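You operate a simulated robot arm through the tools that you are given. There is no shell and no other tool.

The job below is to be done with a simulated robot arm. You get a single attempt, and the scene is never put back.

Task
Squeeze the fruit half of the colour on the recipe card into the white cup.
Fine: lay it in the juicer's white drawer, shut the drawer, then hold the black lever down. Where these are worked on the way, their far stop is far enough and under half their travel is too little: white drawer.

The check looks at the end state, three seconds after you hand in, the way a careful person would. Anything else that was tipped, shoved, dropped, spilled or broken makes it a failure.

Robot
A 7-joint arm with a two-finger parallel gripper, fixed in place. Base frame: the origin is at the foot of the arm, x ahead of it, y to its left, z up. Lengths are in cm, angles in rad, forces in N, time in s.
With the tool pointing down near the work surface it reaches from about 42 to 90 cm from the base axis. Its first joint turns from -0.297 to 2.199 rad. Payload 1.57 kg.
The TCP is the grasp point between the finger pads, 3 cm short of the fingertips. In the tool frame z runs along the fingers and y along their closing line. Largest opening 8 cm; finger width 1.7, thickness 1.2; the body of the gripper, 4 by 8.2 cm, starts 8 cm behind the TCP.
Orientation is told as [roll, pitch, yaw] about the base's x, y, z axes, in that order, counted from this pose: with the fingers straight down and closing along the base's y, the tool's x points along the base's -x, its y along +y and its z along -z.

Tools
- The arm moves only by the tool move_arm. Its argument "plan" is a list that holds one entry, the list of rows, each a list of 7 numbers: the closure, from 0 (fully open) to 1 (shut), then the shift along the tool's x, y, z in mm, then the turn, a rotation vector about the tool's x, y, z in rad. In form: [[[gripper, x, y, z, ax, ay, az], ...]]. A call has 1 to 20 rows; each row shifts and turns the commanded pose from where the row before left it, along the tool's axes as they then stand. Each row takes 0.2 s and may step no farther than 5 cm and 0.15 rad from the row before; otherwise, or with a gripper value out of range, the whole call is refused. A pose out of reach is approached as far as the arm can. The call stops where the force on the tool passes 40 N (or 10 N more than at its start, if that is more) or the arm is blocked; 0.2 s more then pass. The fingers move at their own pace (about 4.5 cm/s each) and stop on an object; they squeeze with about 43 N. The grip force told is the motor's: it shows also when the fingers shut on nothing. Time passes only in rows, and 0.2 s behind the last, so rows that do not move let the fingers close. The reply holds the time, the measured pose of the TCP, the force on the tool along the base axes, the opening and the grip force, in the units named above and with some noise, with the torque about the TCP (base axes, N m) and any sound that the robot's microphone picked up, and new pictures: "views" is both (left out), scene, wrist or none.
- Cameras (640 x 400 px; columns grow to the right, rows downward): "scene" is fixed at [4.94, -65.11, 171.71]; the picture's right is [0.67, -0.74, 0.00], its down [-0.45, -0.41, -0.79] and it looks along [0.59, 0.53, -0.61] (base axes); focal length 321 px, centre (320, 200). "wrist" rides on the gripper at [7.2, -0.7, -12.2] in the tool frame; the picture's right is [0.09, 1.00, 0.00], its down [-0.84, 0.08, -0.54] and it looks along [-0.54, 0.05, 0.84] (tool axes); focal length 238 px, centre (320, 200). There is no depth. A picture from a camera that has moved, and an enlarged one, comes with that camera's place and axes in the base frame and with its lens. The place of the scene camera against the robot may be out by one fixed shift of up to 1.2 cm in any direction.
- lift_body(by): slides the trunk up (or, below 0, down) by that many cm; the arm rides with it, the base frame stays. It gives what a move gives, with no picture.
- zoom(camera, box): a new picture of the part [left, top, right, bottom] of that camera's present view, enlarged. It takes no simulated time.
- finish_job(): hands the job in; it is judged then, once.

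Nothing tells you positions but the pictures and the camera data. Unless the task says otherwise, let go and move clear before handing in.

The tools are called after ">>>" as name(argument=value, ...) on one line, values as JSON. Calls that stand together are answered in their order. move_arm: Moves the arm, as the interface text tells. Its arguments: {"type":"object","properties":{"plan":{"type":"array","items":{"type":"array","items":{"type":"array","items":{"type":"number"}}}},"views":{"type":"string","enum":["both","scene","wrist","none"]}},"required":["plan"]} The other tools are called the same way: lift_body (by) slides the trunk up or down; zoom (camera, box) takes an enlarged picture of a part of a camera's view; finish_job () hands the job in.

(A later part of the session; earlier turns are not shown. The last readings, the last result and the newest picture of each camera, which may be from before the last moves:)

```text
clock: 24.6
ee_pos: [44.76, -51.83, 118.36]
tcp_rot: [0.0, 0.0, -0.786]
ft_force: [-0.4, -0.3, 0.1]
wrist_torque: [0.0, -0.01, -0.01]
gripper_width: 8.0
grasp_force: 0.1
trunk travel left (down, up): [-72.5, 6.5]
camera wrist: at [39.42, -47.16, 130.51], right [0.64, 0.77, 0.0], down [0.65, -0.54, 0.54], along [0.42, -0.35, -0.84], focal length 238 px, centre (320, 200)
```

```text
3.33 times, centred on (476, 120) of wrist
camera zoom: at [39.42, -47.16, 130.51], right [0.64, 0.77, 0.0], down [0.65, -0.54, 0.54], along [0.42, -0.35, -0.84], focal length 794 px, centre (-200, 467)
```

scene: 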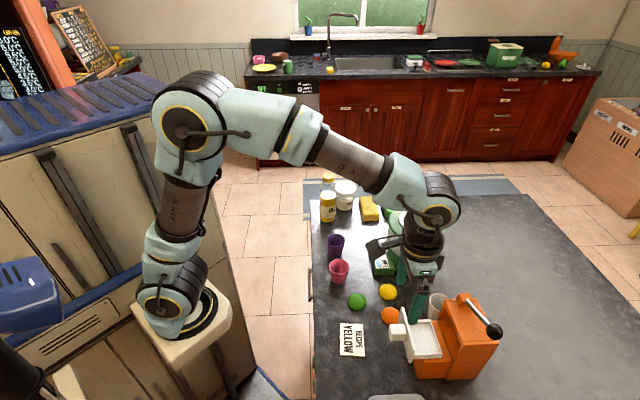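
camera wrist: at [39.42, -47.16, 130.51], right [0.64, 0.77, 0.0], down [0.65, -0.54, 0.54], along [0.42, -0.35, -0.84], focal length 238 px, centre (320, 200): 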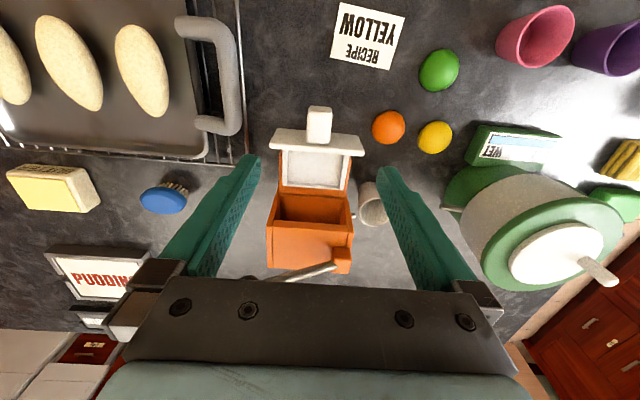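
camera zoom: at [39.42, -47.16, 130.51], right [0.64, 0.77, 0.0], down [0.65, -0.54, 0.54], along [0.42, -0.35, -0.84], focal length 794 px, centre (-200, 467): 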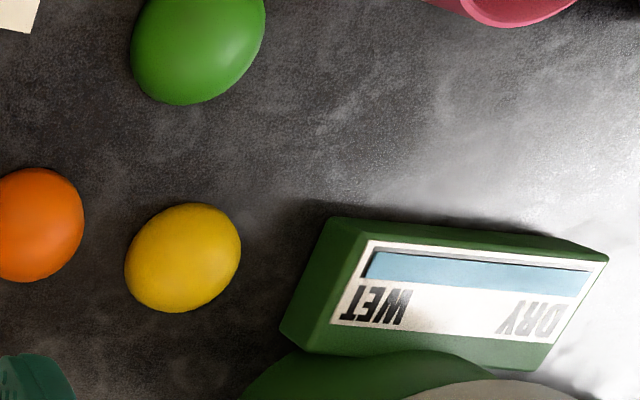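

The tray's inner area is about 7.4 by 6.9 cm, centred near (49.1, -55.9). The yellow half is at about (60.4, -40.9), with orange at (54.3, -45.8) and the WET box beyond. I'll fly above the yellow half with yaw -0.3, so the fingers clear both neighbours.

>>> move_arm(plan=[[[0, 0, 0, 0, 0, 0, -0.1215], [0, 0, 0, 0, 0, 0, -0.1215], [0, 0, 0, 0, 0, 0, -0.1215], [0, 0, 0, 0, 0, 0, -0.1215], [0, -23.5, 30.2, 0, 0, 0, 0], [0, -23.5, 30.2, 0, 0, 0, 0], [0, -23.5, 30.2, 0, 0, 0, 0], [0, -23.5, 30.2, 10, 0, 0, 0], [0, -23.5, 30.2, 20, 0, 0, 0], [0, 0, 0, 40, 0, 0, 0], [0, 0, 0, 30, 0, 0, 0], [0, 0, 0, 0, 0, 0, 0]]], views="both")

>>> zoom(camera="wrist", box=[200, 60, 440, 210])

```text
clock: 27.2
ee_pos: [60.41, -41.14, 108.12]
tcp_rot: [-0.001, 0.002, -0.299]
ft_force: [0.1, 0.3, -0.1]
wrist_torque: [-0.02, -0.02, -0.02]
gripper_width: 8.0
grasp_force: 0.0
trunk travel left (down, up): [-72.5, 6.5]
camera wrist: at [53.51, -39.73, 120.24], right [0.21, 0.98, 0.0], down [0.82, -0.17, 0.54], along [0.53, -0.11, -0.84], focal length 238 px, centre (320, 200)
```

scene: 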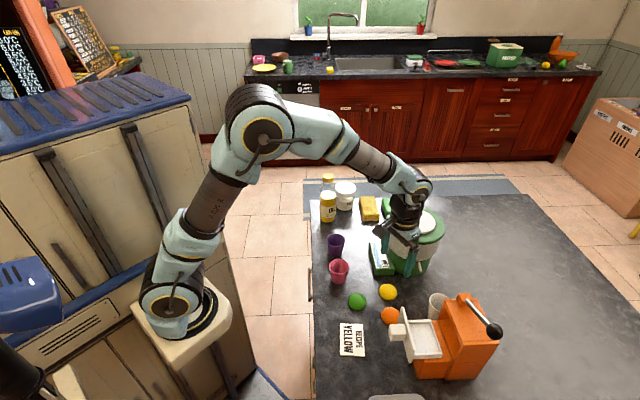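
wrist: 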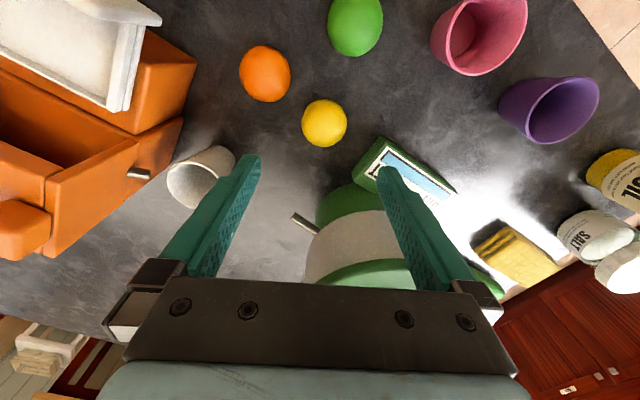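

```text
2.67 times, centred on (320, 135) of wrist
camera zoom: at [53.51, -39.73, 120.24], right [0.21, 0.98, 0.0], down [0.82, -0.17, 0.54], along [0.53, -0.11, -0.84], focal length 636 px, centre (320, 373)
```

zoom: 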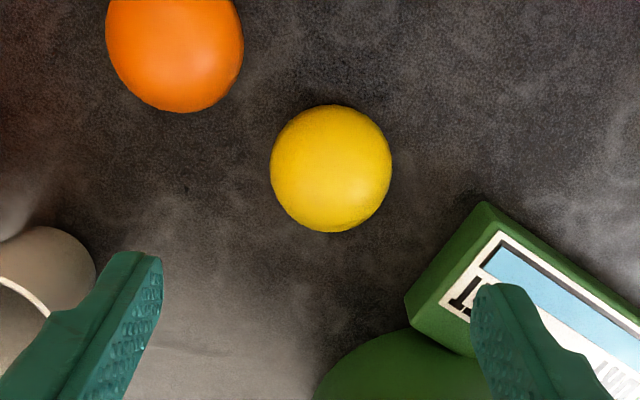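

The yellow half is at about (60.65, -40.8), roughly 5.1 cm across, and the neighbours are clear at this yaw. I'll centre over it and descend to just above the worktop.

>>> move_arm(plan=[[[0, -1.3, 4, 20, 0, 0, 0], [0, 0, 0, 30, 0, 0, 0], [0, 0, 0, 30, 0, 0, 0], [0, 0, 0, 25, 0, 0, 0], [0, 0, 0, 14, 0, 0, 0], [0, 0, 0, 0, 0, 0, 0]]], views="both")

>>> zoom(camera="wrist", box=[200, 90, 440, 240])

```text
clock: 28.6
ee_pos: [60.8, -40.59, 96.54]
tcp_rot: [-0.001, -0.001, -0.299]
ft_force: [0.1, -0.2, -0.5]
wrist_torque: [-0.02, -0.01, 0.03]
gripper_width: 8.01
grasp_force: 0.0
trunk travel left (down, up): [-72.5, 6.5]
camera wrist: at [53.88, -39.09, 108.66], right [0.21, 0.98, 0.0], down [0.82, -0.17, 0.54], along [0.53, -0.11, -0.84], focal length 238 px, centre (320, 200)
```

scene: 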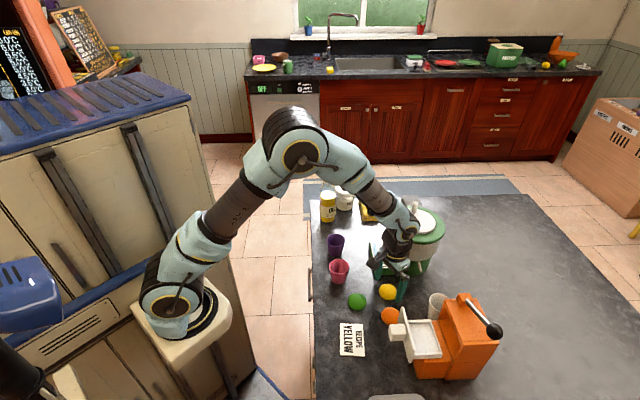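
wrist: 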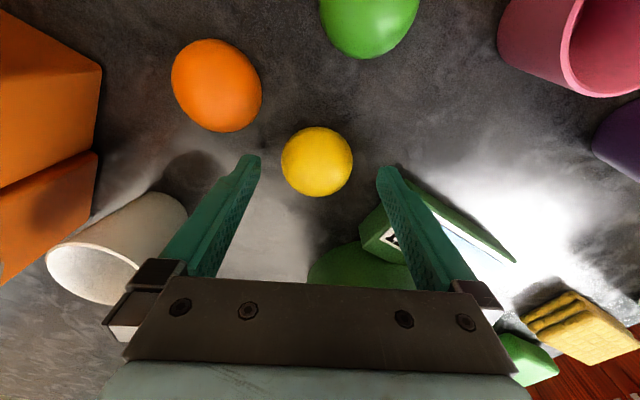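

```text
2.67 times, centred on (320, 165) of wrist
camera zoom: at [53.88, -39.09, 108.66], right [0.21, 0.98, 0.0], down [0.82, -0.17, 0.54], along [0.53, -0.11, -0.84], focal length 636 px, centre (320, 293)
```

zoom: 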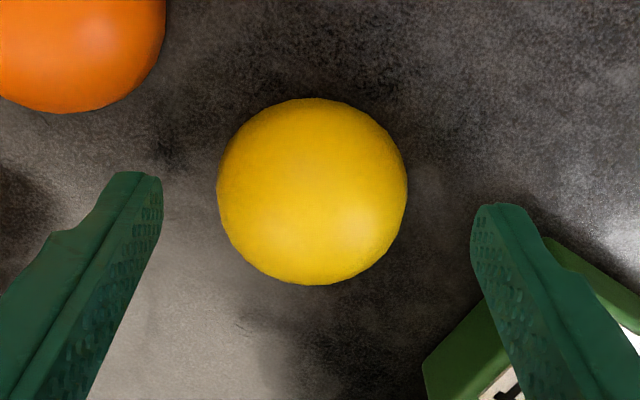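

The fruit sits centred between the fingers, off by about 2 mm. I'll correct that and lower until the tips are just above the worktop.

>>> move_arm(plan=[[[0, 1.5, -1.8, 4, 0, 0, 0], [0, 0, 0, 4, 0, 0, 0], [0, 0, 0, 0, 0, 0, 0]]], views="wrist")

>>> zoom(camera="wrist", box=[200, 90, 440, 240])

```text
clock: 29.4
ee_pos: [60.58, -40.79, 95.79]
tcp_rot: [0.001, 0.001, -0.299]
ft_force: [0.0, 0.9, 0.1]
wrist_torque: [0.03, -0.02, 0.01]
gripper_width: 8.02
grasp_force: 0.0
trunk travel left (down, up): [-72.5, 6.5]
camera wrist: at [53.74, -39.31, 107.81], right [0.21, 0.98, 0.0], down [0.82, -0.17, 0.54], along [0.53, -0.11, -0.84], focal length 238 px, centre (320, 200)
```

wrist: 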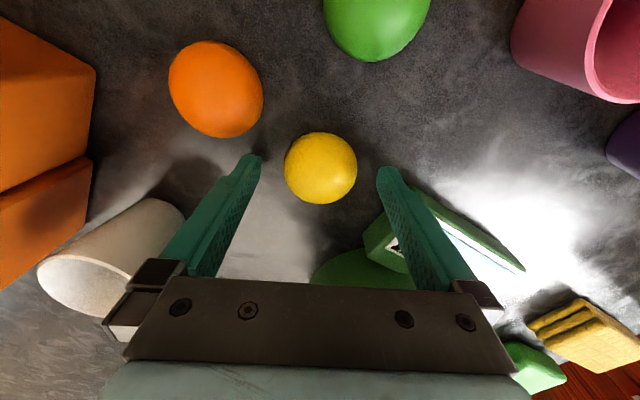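

```text
2.67 times, centred on (320, 165) of wrist
camera zoom: at [53.74, -39.31, 107.81], right [0.21, 0.98, 0.0], down [0.82, -0.17, 0.54], along [0.53, -0.11, -0.84], focal length 636 px, centre (320, 293)
```

zoom: 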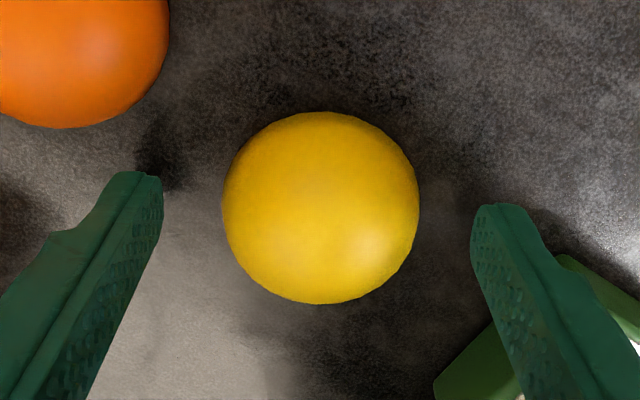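

>>> move_arm(plan=[[[0, 0, 0, 1.5, 0, 0, 0], [0, 0, 0, 1.5, 0, 0, 0], [0, 0, 0, 0, 0, 0, 0]]], views="none")

```text
clock: 30.2
ee_pos: [60.72, -40.68, 95.41]
tcp_rot: [0.001, 0.0, -0.3]
ft_force: [0.0, 0.2, -0.7]
wrist_torque: [0.0, 0.03, 0.0]
gripper_width: 7.99
grasp_force: 0.0
trunk travel left (down, up): [-72.5, 6.5]
```

>>> move_arm(plan=[[[0, 0, 0, 1, 0, 0, 0], [0, 0, 0, 1, 0, 0, 0], [0, 0, 0, 0, 0, 0, 0]]], views="none")

```text
clock: 31.0
ee_pos: [60.52, -40.62, 95.26]
tcp_rot: [0.0, 0.0, -0.301]
ft_force: [-0.6, 0.9, -0.6]
wrist_torque: [-0.04, -0.01, -0.02]
gripper_width: 8.0
grasp_force: 0.1
trunk travel left (down, up): [-72.5, 6.5]
```

No contact yet at tip height of about 92.2, so the tips are close to the worktop. I'll close on the fruit.

>>> move_arm(plan=[[[1, 0, 0, 0, 0, 0, 0], [1, 0, 0, 0, 0, 0, 0], [1, 0, 0, 0, 0, 0, 0], [1, 0, 0, 0, 0, 0, 0], [1, 0, 0, 0, 0, 0, 0]]], views="wrist")

>>> zoom(camera="wrist", box=[200, 90, 440, 240])

```text
clock: 32.2
ee_pos: [60.66, -40.73, 95.15]
tcp_rot: [0.0, 0.0, -0.301]
ft_force: [0.4, 0.2, 0.1]
wrist_torque: [0.02, 0.0, 0.01]
gripper_width: 5.19
grasp_force: 42.4
trunk travel left (down, up): [-72.5, 6.5]
camera wrist: at [53.7, -39.25, 107.32], right [0.21, 0.98, 0.0], down [0.82, -0.17, 0.54], along [0.53, -0.11, -0.84], focal length 238 px, centre (320, 200)
```

wrist: 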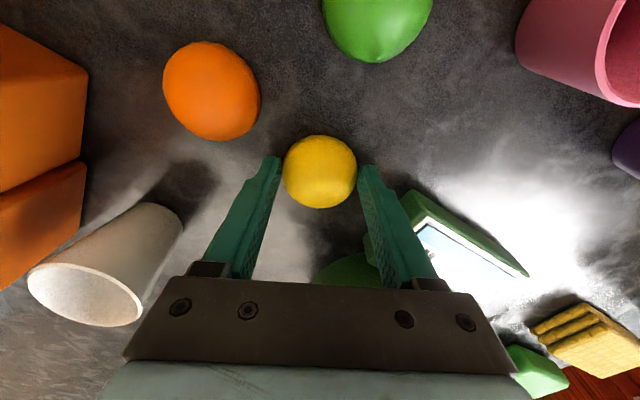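

```text
2.67 times, centred on (320, 165) of wrist
camera zoom: at [53.7, -39.25, 107.32], right [0.21, 0.98, 0.0], down [0.82, -0.17, 0.54], along [0.53, -0.11, -0.84], focal length 636 px, centre (320, 293)
```

zoom: 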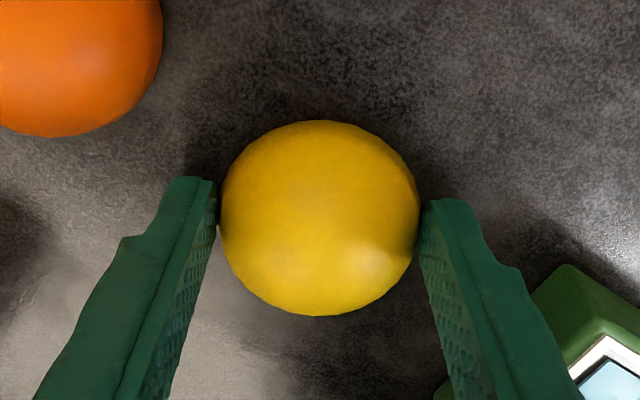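

Firm grip at 5.2 cm. I'll lift slowly and check that the fruit stays in hand.

>>> move_arm(plan=[[[1, 0, 0, -10, 0, 0, 0], [1, 0, 0, -15, 0, 0, 0], [1, 0, 0, -25, 0, 0, 0], [1, 0, 0, -30, 0, 0, 0], [1, 0, 0, -30, 0, 0, 0], [1, 0, 0, -30, 0, 0, 0], [1, 0, 0, 0, 0, 0, 0]]], views="both")

>>> zoom(camera="wrist", box=[200, 90, 440, 240])

```text
clock: 33.8
ee_pos: [60.4, -40.91, 109.21]
tcp_rot: [0.0, 0.0, -0.3]
ft_force: [0.1, -0.5, -0.2]
wrist_torque: [-0.01, -0.02, 0.01]
gripper_width: 5.17
grasp_force: 42.8
trunk travel left (down, up): [-72.5, 6.5]
camera wrist: at [53.51, -39.35, 121.34], right [0.21, 0.98, 0.0], down [0.82, -0.17, 0.54], along [0.53, -0.11, -0.84], focal length 238 px, centre (320, 200)
```

scene: 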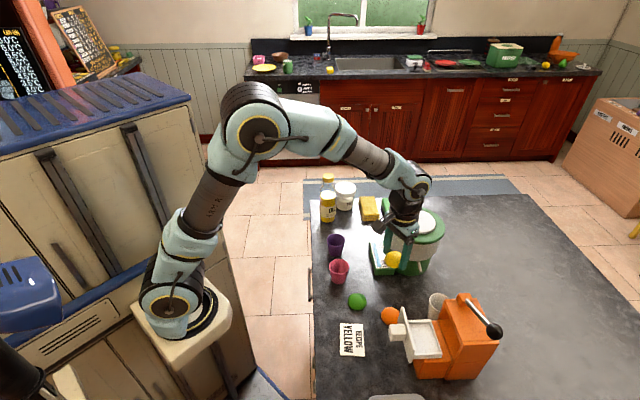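
wrist: 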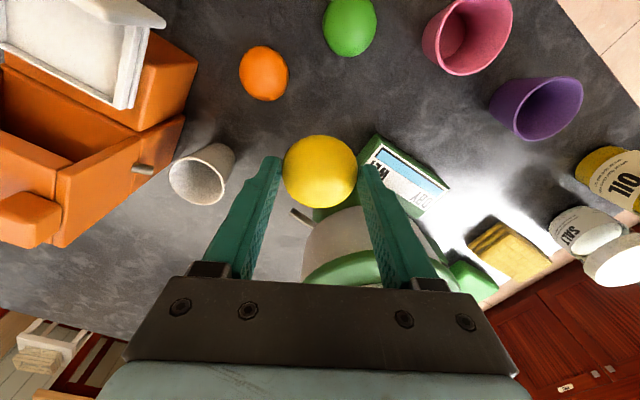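

```text
2.67 times, centred on (320, 165) of wrist
camera zoom: at [53.51, -39.35, 121.34], right [0.21, 0.98, 0.0], down [0.82, -0.17, 0.54], along [0.53, -0.11, -0.84], focal length 636 px, centre (320, 293)
```

zoom: 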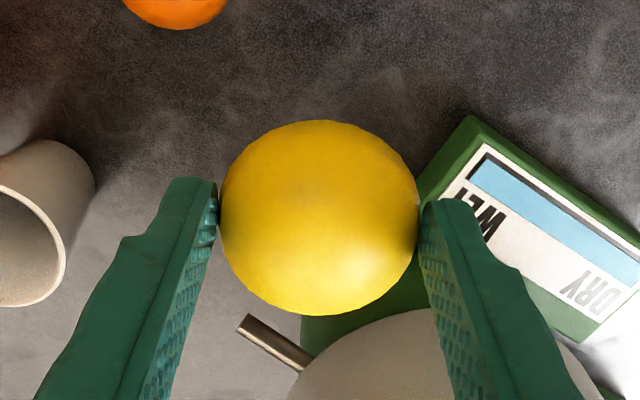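

The fruit is held securely. I'll raise it, turn back to yaw -0.785 and carry it over the tray centre at about (49.1, -55.9).

>>> move_arm(plan=[[[1, 0, 0, -20, 0, 0, 0], [1, 0, 0, -20, 0, 0, 0], [1, 0, 0, 0, 0, 0, 0.1215], [1, 0, 0, 0, 0, 0, 0.1215], [1, 0, 0, 0, 0, 0, 0.1215], [1, 0, 0, 0, 0, 0, 0.1215], [1, -4, -26, 0, 0, 0, 0], [1, -4, -30, 0, 0, 0, 0], [1, -4, -30, 0, 0, 0, 0], [1, -4, -30, 0, 0, 0, 0], [1, -4, -30, 0, 0, 0, 0], [1, -4, -25, 0, 0, 0, 0], [1, -2, -15, 0, 0, 0, 0], [1, 0, 0, 0, 0, 0, 0]]], views="both")

>>> zoom(camera="wrist", box=[200, 90, 440, 240])

>>> zoom(camera="scene", box=[352, 250, 512, 390])

```text
clock: 36.8
ee_pos: [49.17, -55.77, 113.01]
tcp_rot: [0.0, 0.0, -0.786]
ft_force: [-0.4, 0.2, -0.8]
wrist_torque: [0.0, 0.02, 0.0]
gripper_width: 5.17
grasp_force: 43.3
trunk travel left (down, up): [-72.5, 6.5]
camera wrist: at [43.72, -51.15, 125.18], right [0.64, 0.77, 0.0], down [0.65, -0.54, 0.54], along [0.42, -0.35, -0.84], focal length 238 px, centre (320, 200)
```

scene: 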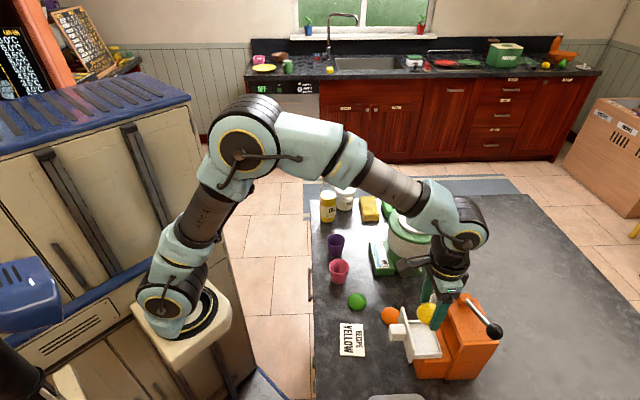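
wrist: 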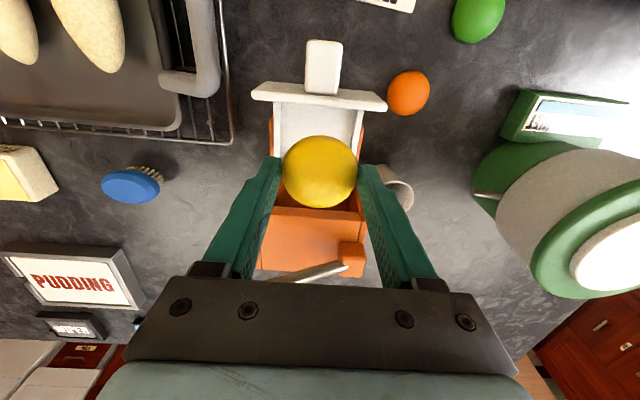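

```text
2.67 times, centred on (320, 165) of wrist
camera zoom: at [43.72, -51.15, 125.18], right [0.64, 0.77, 0.0], down [0.65, -0.54, 0.54], along [0.42, -0.35, -0.84], focal length 636 px, centre (320, 293)
```

zoom: 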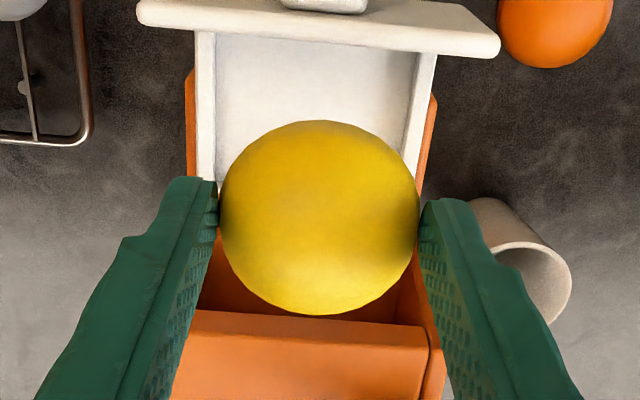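

```text
2.86 times, centred on (432, 320) of scene
camera zoom: at [4.94, -65.11, 171.71], right [0.67, -0.74, 0.0], down [-0.45, -0.41, -0.79], along [0.59, 0.53, -0.61], focal length 916 px, centre (0, -143)
```

zoom: 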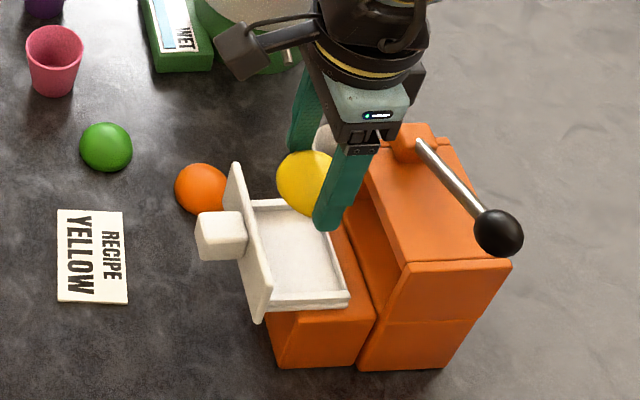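

The fruit is over the tray; I need to shift about 2.5 mm sideways. I'll lower to just above the tray rim.

>>> move_arm(plan=[[[1, 0, -2.5, 20, 0, 0, 0], [1, 0, 0, 20, 0, 0, 0], [1, 0, 0, 20, 0, 0, 0], [1, 0, 0, 14, 0, 0, 0], [1, 0, 0, 0, 0, 0, 0]]], views="both")

>>> zoom(camera="wrist", box=[200, 90, 440, 240])

>>> zoom(camera="scene", box=[384, 290, 480, 380])

```text
clock: 38.0
ee_pos: [48.96, -55.9, 105.37]
tcp_rot: [0.0, 0.0, -0.785]
ft_force: [-0.4, -0.5, -0.8]
wrist_torque: [0.0, -0.02, -0.03]
gripper_width: 5.11
grasp_force: 42.7
trunk travel left (down, up): [-72.5, 6.5]
camera wrist: at [43.56, -51.23, 117.62], right [0.64, 0.77, 0.0], down [0.65, -0.54, 0.54], along [0.42, -0.35, -0.84], focal length 238 px, centre (320, 200)
```

scene: 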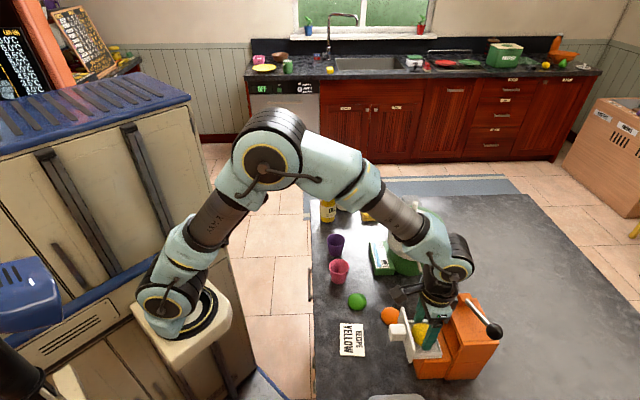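
wrist: 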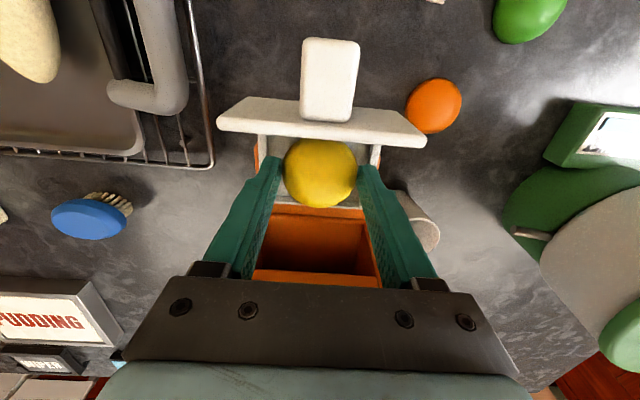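

```text
2.67 times, centred on (320, 165) of wrist
camera zoom: at [43.56, -51.23, 117.62], right [0.64, 0.77, 0.0], down [0.65, -0.54, 0.54], along [0.42, -0.35, -0.84], focal length 636 px, centre (320, 293)
```

zoom: 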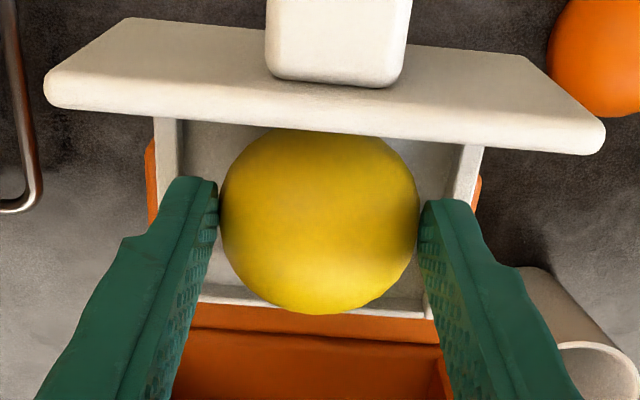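

```text
4.44 times, centred on (432, 335) of scene
camera zoom: at [4.94, -65.11, 171.71], right [0.67, -0.74, 0.0], down [-0.45, -0.41, -0.79], along [0.59, 0.53, -0.61], focal length 1426 px, centre (-178, -400)
```

zoom: 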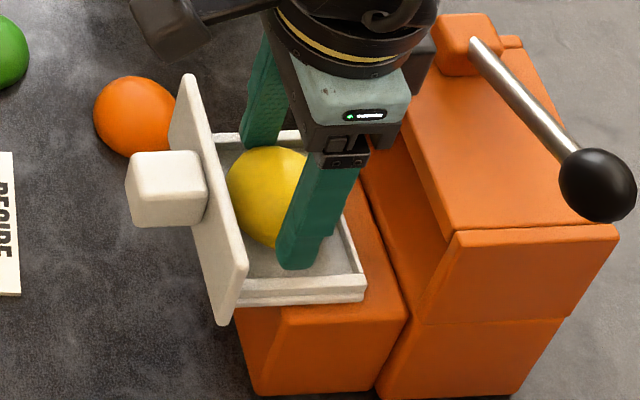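

Everything is aligned over the tray. I'll lower in small steps and watch for contact.

>>> move_arm(plan=[[[1, 0, 0, 2, 0, 0, 0], [1, 0, 0, 2, 0, 0, 0], [1, 0, 0, 0, 0, 0, 0]]], views="wrist")

>>> zoom(camera="scene", box=[400, 300, 464, 360])

>>> zoom(camera="wrist", box=[240, 120, 400, 220])

```text
clock: 38.8
ee_pos: [48.96, -55.88, 105.34]
tcp_rot: [0.0, -0.001, -0.785]
ft_force: [0.1, 0.2, -1.1]
wrist_torque: [0.0, -0.01, -0.04]
gripper_width: 5.16
grasp_force: 43.4
trunk travel left (down, up): [-72.5, 6.5]
camera wrist: at [43.64, -51.29, 117.37], right [0.64, 0.77, 0.0], down [0.65, -0.54, 0.54], along [0.42, -0.35, -0.84], focal length 238 px, centre (320, 200)
```

wrist: 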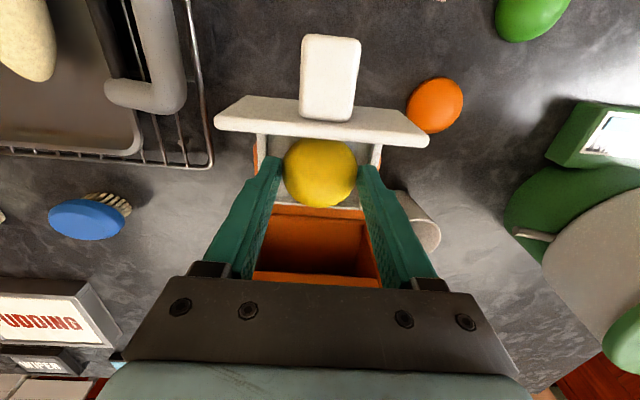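

```text
6.67 times, centred on (432, 330) of scene
camera zoom: at [4.94, -65.11, 171.71], right [0.67, -0.74, 0.0], down [-0.45, -0.41, -0.79], along [0.59, 0.53, -0.61], focal length 2138 px, centre (-427, -667)
```

zoom: 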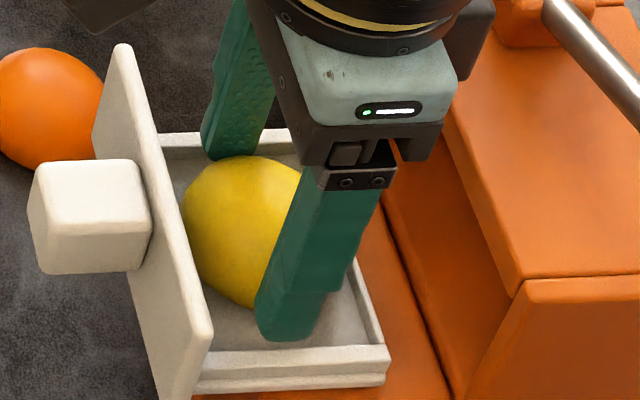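

```text
4.00 times, centred on (320, 170) of wrist
camera zoom: at [43.64, -51.29, 117.37], right [0.64, 0.77, 0.0], down [0.65, -0.54, 0.54], along [0.42, -0.35, -0.84], focal length 953 px, centre (320, 320)
```

zoom: 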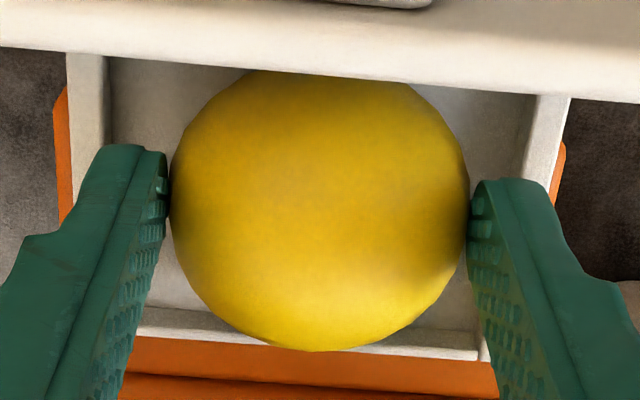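

>>> move_arm(plan=[[[1, 0, 0, 2, 0, 0, 0], [1, 0, 0, 2, 0, 0, 0], [1, 0, 0, 0, 0, 0, 0]]], views="none")

>>> zoom(camera="scene", box=[400, 300, 464, 360])

>>> zoom(camera="wrist", box=[240, 120, 400, 220])

```text
clock: 39.6
ee_pos: [49.19, -55.93, 105.21]
tcp_rot: [0.001, -0.002, -0.786]
ft_force: [-1.5, -1.0, 8.8]
wrist_torque: [0.22, -0.2, 0.01]
gripper_width: 5.15
grasp_force: 43.1
trunk travel left (down, up): [-72.5, 6.5]
```

```text
6.67 times, centred on (432, 330) of scene
camera zoom: at [4.94, -65.11, 171.71], right [0.67, -0.74, 0.0], down [-0.45, -0.41, -0.79], along [0.59, 0.53, -0.61], focal length 2138 px, centre (-427, -667)
```

zoom: 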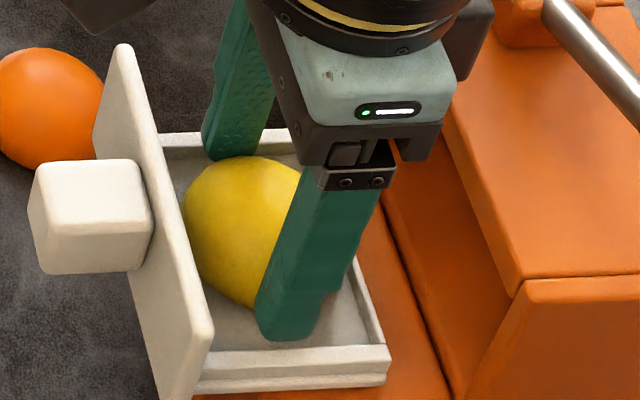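

```text
4.00 times, centred on (320, 170) of wrist
camera zoom: at [43.75, -51.26, 117.19], right [0.64, 0.77, 0.0], down [0.65, -0.54, 0.54], along [0.42, -0.35, -0.84], focal length 953 px, centre (320, 320)
```

zoom: 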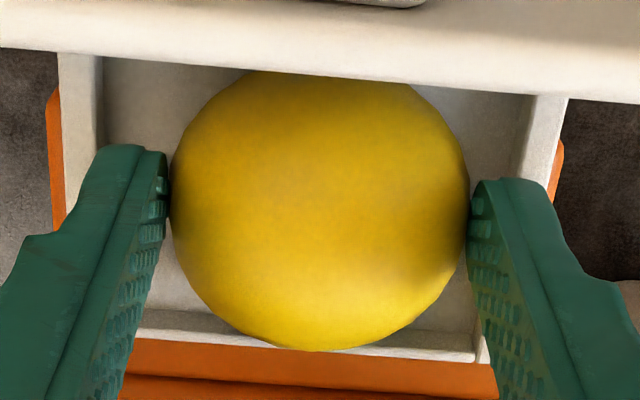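

The +u fingertip just touches the tray's rim (about 9 N), so the fruit is at rim height, under 1 cm above the floor. I'll raise 1.5 mm to unload and open the fingers slightly to let it settle.

>>> move_arm(plan=[[[1, 0, -1, -1.5, 0, 0, 0], [1, 0, 0, 0, 0, 0, 0], [0.3, 0, 0, 0, 0, 0, 0], [0.25, 0, 0, 0, 0, 0, 0], [0.22, 0, 0, 0, 0, 0, 0], [0.22, 0, 0, 0, 0, 0, 0], [0.22, 0, 0, 0, 0, 0, 0]]], views="both")

>>> zoom(camera="scene", box=[400, 300, 464, 360])

>>> zoom(camera="wrist", box=[240, 120, 400, 220])

```text
clock: 41.2
ee_pos: [49.25, -55.76, 105.11]
tcp_rot: [0.001, -0.001, -0.784]
ft_force: [0.4, 1.0, 4.3]
wrist_torque: [-0.13, 0.13, 0.01]
gripper_width: 6.22
grasp_force: 0.0
trunk travel left (down, up): [-72.5, 6.5]
camera wrist: at [43.8, -51.25, 117.21], right [0.64, 0.77, 0.0], down [0.65, -0.54, 0.54], along [0.42, -0.35, -0.84], focal length 238 px, centre (320, 200)
```

scene: 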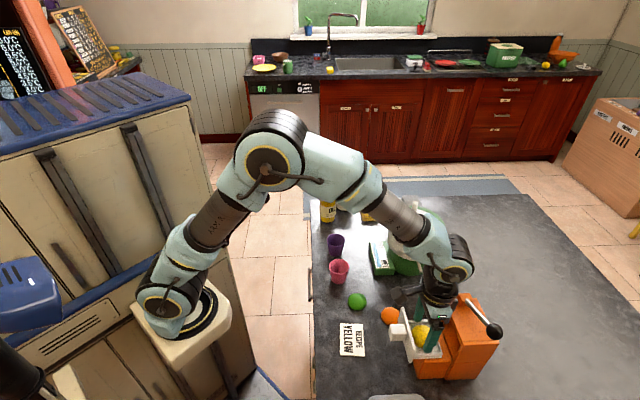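
wrist: 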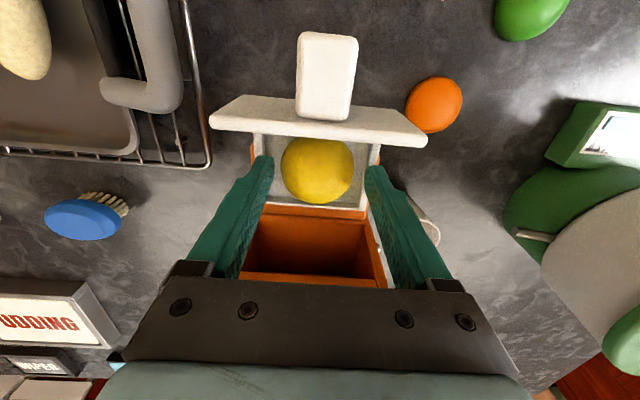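

```text
6.67 times, centred on (432, 330) of scene
camera zoom: at [4.94, -65.11, 171.71], right [0.67, -0.74, 0.0], down [-0.45, -0.41, -0.79], along [0.59, 0.53, -0.61], focal length 2138 px, centre (-427, -667)
```

zoom: 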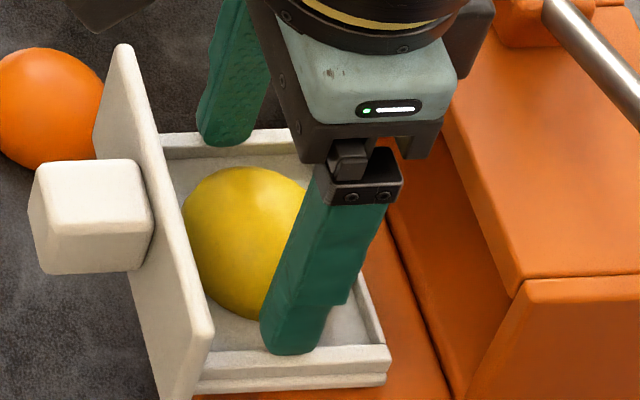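

```text
4.00 times, centred on (320, 170) of wrist
camera zoom: at [43.8, -51.25, 117.21], right [0.64, 0.77, 0.0], down [0.65, -0.54, 0.54], along [0.42, -0.35, -0.84], focal length 953 px, centre (320, 320)
```

zoom: 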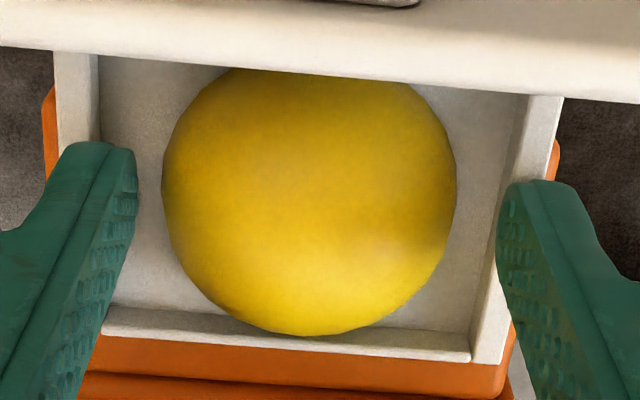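

The yellow half rests flat in the tray, clear of both fingers. I'll rise straight up, then go to the knob side to push the drawer shut.

>>> move_arm(plan=[[[0.22, 0, 0, -5, 0, 0, 0], [0.22, 0, 0, -15, 0, 0, 0], [0.22, 0, 0, -30, 0, 0, 0], [0.22, 0, 0, -40, 0, 0, 0], [0.22, 0, 0, -30, 0, 0, 0], [0.22, 0, 0, 0, 0, 0, 0]]], views="both")

>>> zoom(camera="wrist", box=[200, 40, 440, 190])

>>> zoom(camera="scene", box=[352, 260, 512, 390])

```text
clock: 42.6
ee_pos: [48.83, -56.13, 117.54]
tcp_rot: [0.0, 0.0, -0.785]
ft_force: [0.7, 1.2, -0.9]
wrist_torque: [0.0, -0.01, 0.03]
gripper_width: 6.25
grasp_force: 0.1
trunk travel left (down, up): [-72.5, 6.5]
camera wrist: at [43.48, -51.48, 129.55], right [0.64, 0.77, 0.0], down [0.65, -0.54, 0.54], along [0.42, -0.35, -0.84], focal length 238 px, centre (320, 200)
```

scene: 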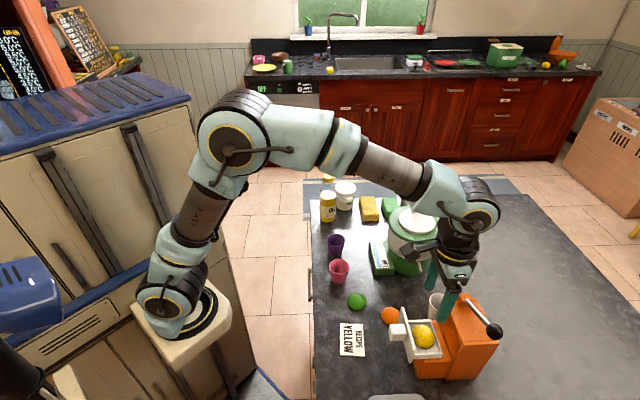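
wrist: 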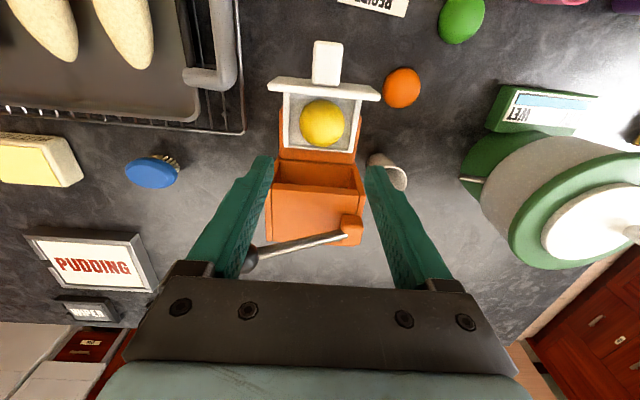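

```text
2.67 times, centred on (320, 115) of wrist
camera zoom: at [43.48, -51.48, 129.55], right [0.64, 0.77, 0.0], down [0.65, -0.54, 0.54], along [0.42, -0.35, -0.84], focal length 636 px, centre (320, 427)
```

zoom: 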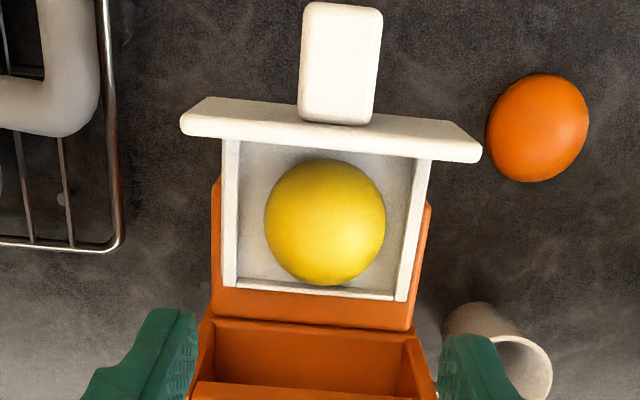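

```text
3.08 times, centred on (432, 325) of scene
camera zoom: at [4.94, -65.11, 171.71], right [0.67, -0.74, 0.0], down [-0.45, -0.41, -0.79], along [0.59, 0.53, -0.61], focal length 987 px, centre (-25, -185)
```

zoom: 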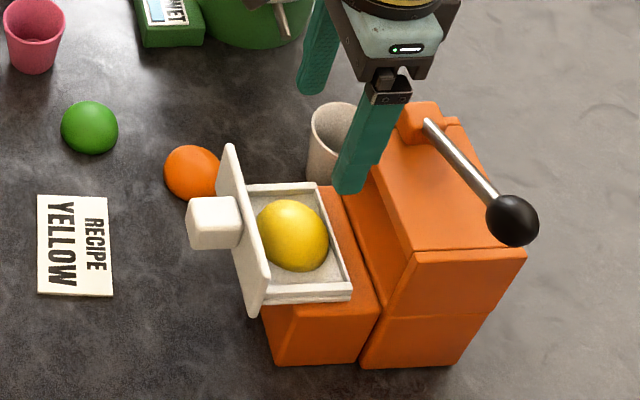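

The fruit lies well inside the tray. Next I'll close the fingers and come down in front of the knob, then push the drawer shut along -v.

>>> move_arm(plan=[[[0.5, 30, 0.5, 0, 0, 0, 0], [1, 30, 0.5, 0, 0, 0, 0], [1, 30, 0.5, 0, 0, 0, 0], [1, 0, 0, 30, 0, 0, 0], [1, 0, 0, 30, 0, 0, 0], [1, 0, 0, 30, 0, 0, 0], [1, 0, 0, 33, 0, 0, 0], [1, 0, 0, 0, 0, 0, 0]]], views="both")

>>> zoom(camera="wrist", box=[200, 90, 440, 240])

>>> zoom(camera="scene", box=[352, 260, 512, 390])

```text
clock: 44.4
ee_pos: [42.84, -49.55, 104.82]
tcp_rot: [0.001, -0.001, -0.785]
ft_force: [-0.9, -0.6, -0.7]
wrist_torque: [0.02, 0.0, -0.02]
gripper_width: 0.01
grasp_force: 21.6
trunk travel left (down, up): [-72.5, 6.5]
camera wrist: at [37.47, -44.92, 116.95], right [0.64, 0.77, 0.0], down [0.65, -0.54, 0.54], along [0.42, -0.35, -0.84], focal length 238 px, centre (320, 200)
```

scene: 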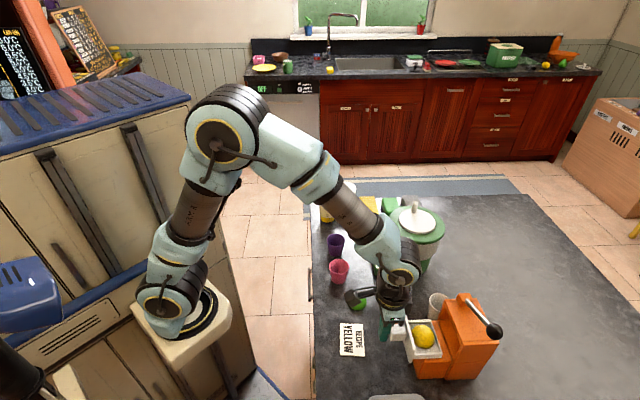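
wrist: 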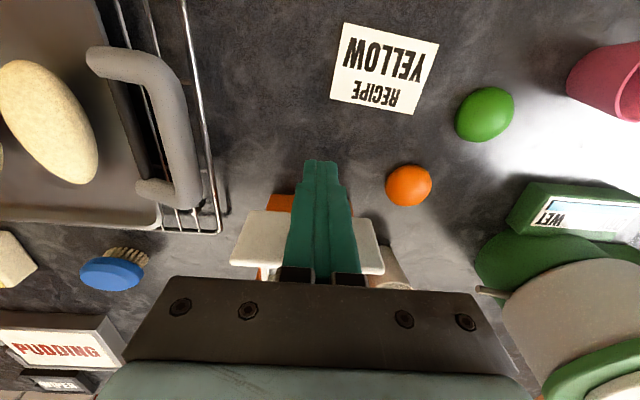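

```text
2.67 times, centred on (320, 165) of wrist
camera zoom: at [37.47, -44.92, 116.95], right [0.64, 0.77, 0.0], down [0.65, -0.54, 0.54], along [0.42, -0.35, -0.84], focal length 636 px, centre (320, 293)
```

zoom: 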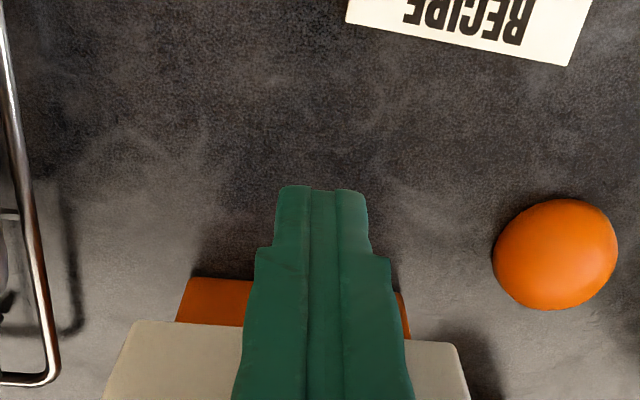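

```text
3.08 times, centred on (432, 325) of scene
camera zoom: at [4.94, -65.11, 171.71], right [0.67, -0.74, 0.0], down [-0.45, -0.41, -0.79], along [0.59, 0.53, -0.61], focal length 987 px, centre (-25, -185)
```

zoom: 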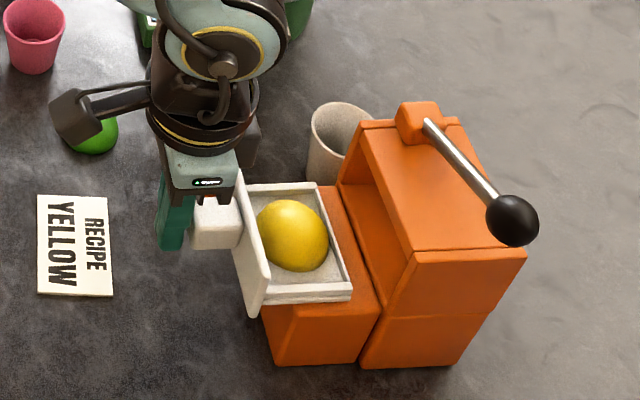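

The closed fingers are in front of the knob; I'll shift 2.5 mm to centre on it and push steadily.

>>> move_arm(plan=[[[1, -4, -2.5, 0, 0, 0, 0], [1, -5, 0, 0, 0, 0, 0], [1, -5, 0, 0, 0, 0, 0], [1, -5, 0, 0, 0, 0, 0], [1, -5, 0, 0, 0, 0, 0], [1, -5, 0, 0, 0, 0, 0], [1, 0, 0, 0, 0, 0, 0]]], views="both")

>>> zoom(camera="scene", box=[352, 260, 512, 390])

```text
clock: 46.0
ee_pos: [44.63, -51.69, 104.85]
tcp_rot: [0.001, 0.002, -0.785]
ft_force: [0.5, -0.1, 0.4]
wrist_torque: [-0.01, 0.03, -0.03]
gripper_width: 0.01
grasp_force: 21.3
trunk travel left (down, up): [-72.5, 6.5]
camera wrist: at [39.21, -47.18, 116.89], right [0.64, 0.77, 0.0], down [0.65, -0.54, 0.54], along [0.42, -0.35, -0.84], focal length 238 px, centre (320, 200)
```

scene: 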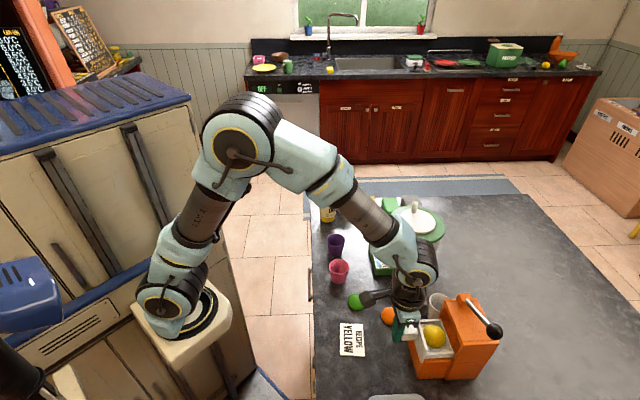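
wrist: 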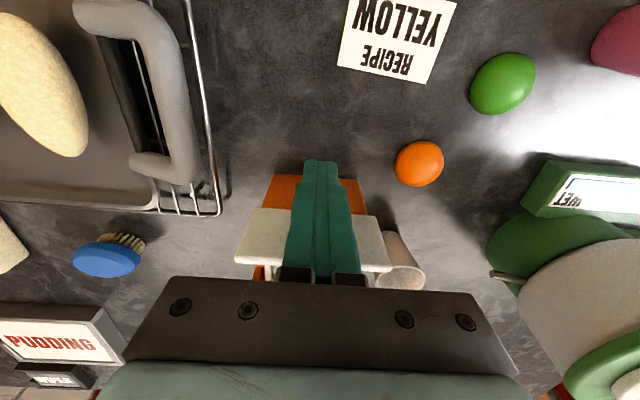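

```text
3.08 times, centred on (432, 325) of scene
camera zoom: at [4.94, -65.11, 171.71], right [0.67, -0.74, 0.0], down [-0.45, -0.41, -0.79], along [0.59, 0.53, -0.61], focal length 987 px, centre (-25, -185)
```

zoom: 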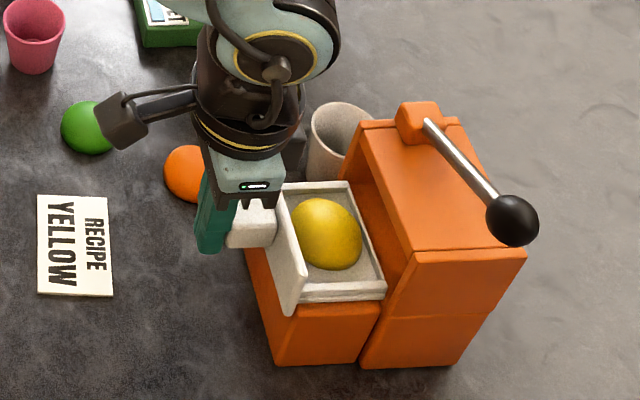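

The drawer slides in easily with the fruit riding in it. I'll continue pushing.

>>> move_arm(plan=[[[1, -5, 0, 0, 0, 0, 0], [1, -5, 0, 0, 0, 0, 0], [1, -5, 0, 0, 0, 0, 0], [1, -5, 0, 0, 0, 0, 0], [1, -5, 0, 0, 0, 0, 0], [1, -5, 0, 0, 0, 0, 0], [1, -5, 0, 0, 0, 0, 0], [1, -5, 0, 0, 0, 0, 0], [1, -5, 0, 0, 0, 0, 0], [1, -5, 0, 0, 0, 0, 0], [1, 0, 0, 0, 0, 0, 0]]], views="both")

>>> zoom(camera="scene", box=[352, 260, 512, 390])

```text
clock: 48.4
ee_pos: [48.23, -55.26, 104.92]
tcp_rot: [0.002, 0.001, -0.784]
ft_force: [-0.7, -1.8, 3.8]
wrist_torque: [0.0, -0.01, -0.01]
gripper_width: 0.0
grasp_force: 21.8
trunk travel left (down, up): [-72.5, 6.5]
camera wrist: at [42.8, -50.68, 117.08], right [0.64, 0.77, 0.0], down [0.65, -0.54, 0.54], along [0.42, -0.35, -0.84], focal length 238 px, centre (320, 200)
```

scene: 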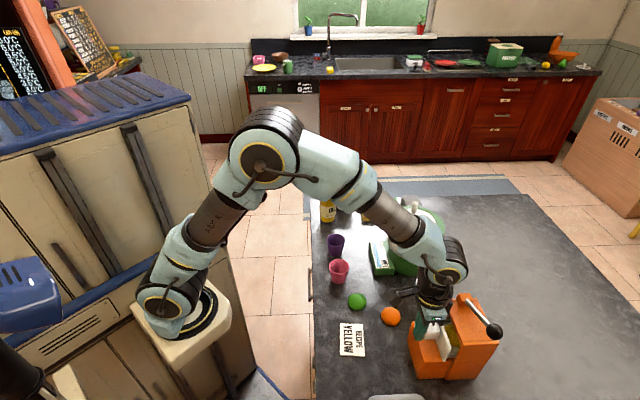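
wrist: 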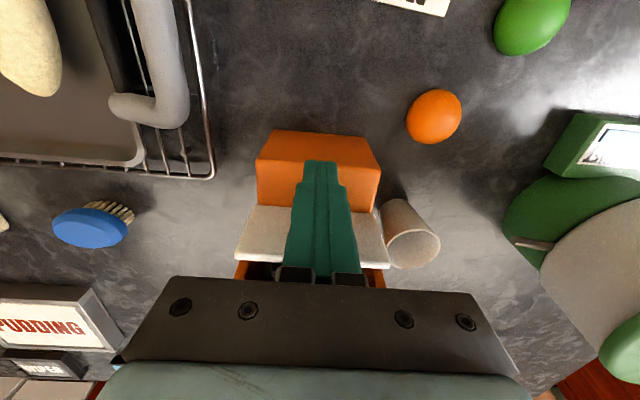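

```text
3.08 times, centred on (432, 325) of scene
camera zoom: at [4.94, -65.11, 171.71], right [0.67, -0.74, 0.0], down [-0.45, -0.41, -0.79], along [0.59, 0.53, -0.61], focal length 987 px, centre (-25, -185)
```

zoom: 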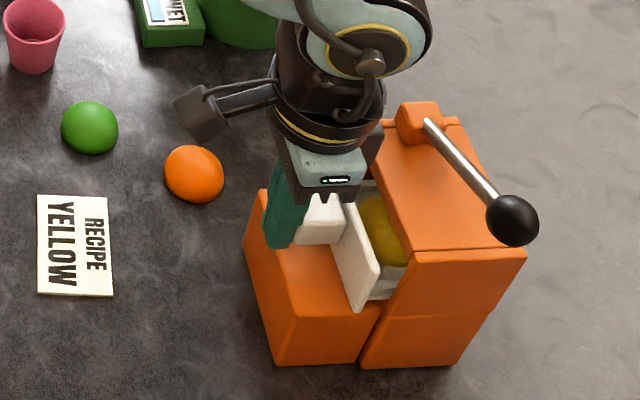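

Nearly shut: about 2 cm remains. I'll push the rest in smaller steps and stop on resistance.

>>> move_arm(plan=[[[1, -4, 0, 0, 0, 0, 0], [1, -4, 0, 0, 0, 0, 0], [1, -3, 0, 0, 0, 0, 0], [1, -3, 0, 0, 0, 0, 0], [1, 0, 0, 0, 0, 0, 0]]], views="both")

>>> zoom(camera="scene", box=[352, 260, 512, 390])

```text
clock: 49.6
ee_pos: [49.25, -56.31, 104.92]
tcp_rot: [-0.001, -0.003, -0.786]
ft_force: [0.8, -1.4, 22.5]
wrist_torque: [-0.13, -0.14, 0.02]
gripper_width: 0.0
grasp_force: 21.0
trunk travel left (down, up): [-72.5, 6.5]
camera wrist: at [43.74, -51.62, 117.04], right [0.64, 0.77, 0.0], down [0.65, -0.54, 0.54], along [0.42, -0.35, -0.84], focal length 238 px, centre (320, 200)
```

scene: 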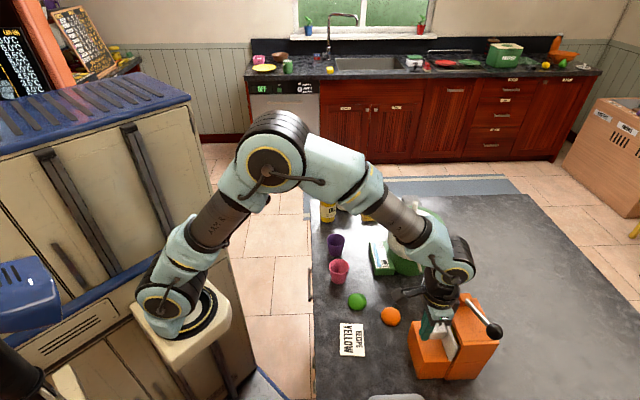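
wrist: 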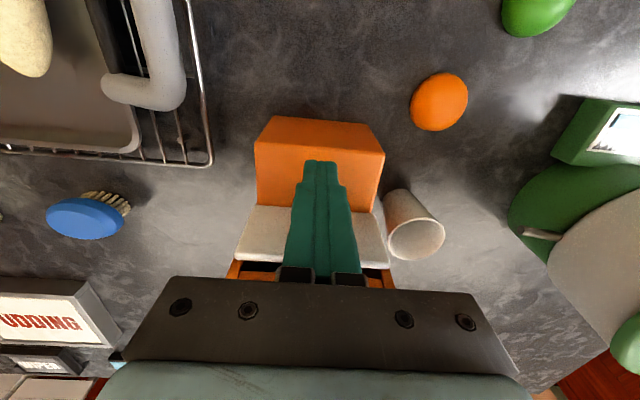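

```text
3.08 times, centred on (432, 325) of scene
camera zoom: at [4.94, -65.11, 171.71], right [0.67, -0.74, 0.0], down [-0.45, -0.41, -0.79], along [0.59, 0.53, -0.61], focal length 987 px, centre (-25, -185)
```

zoom: 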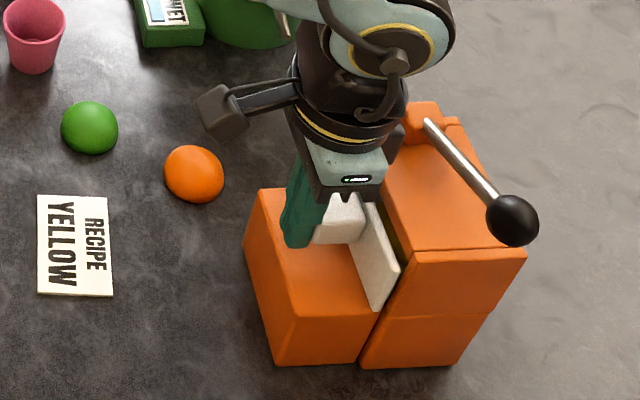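

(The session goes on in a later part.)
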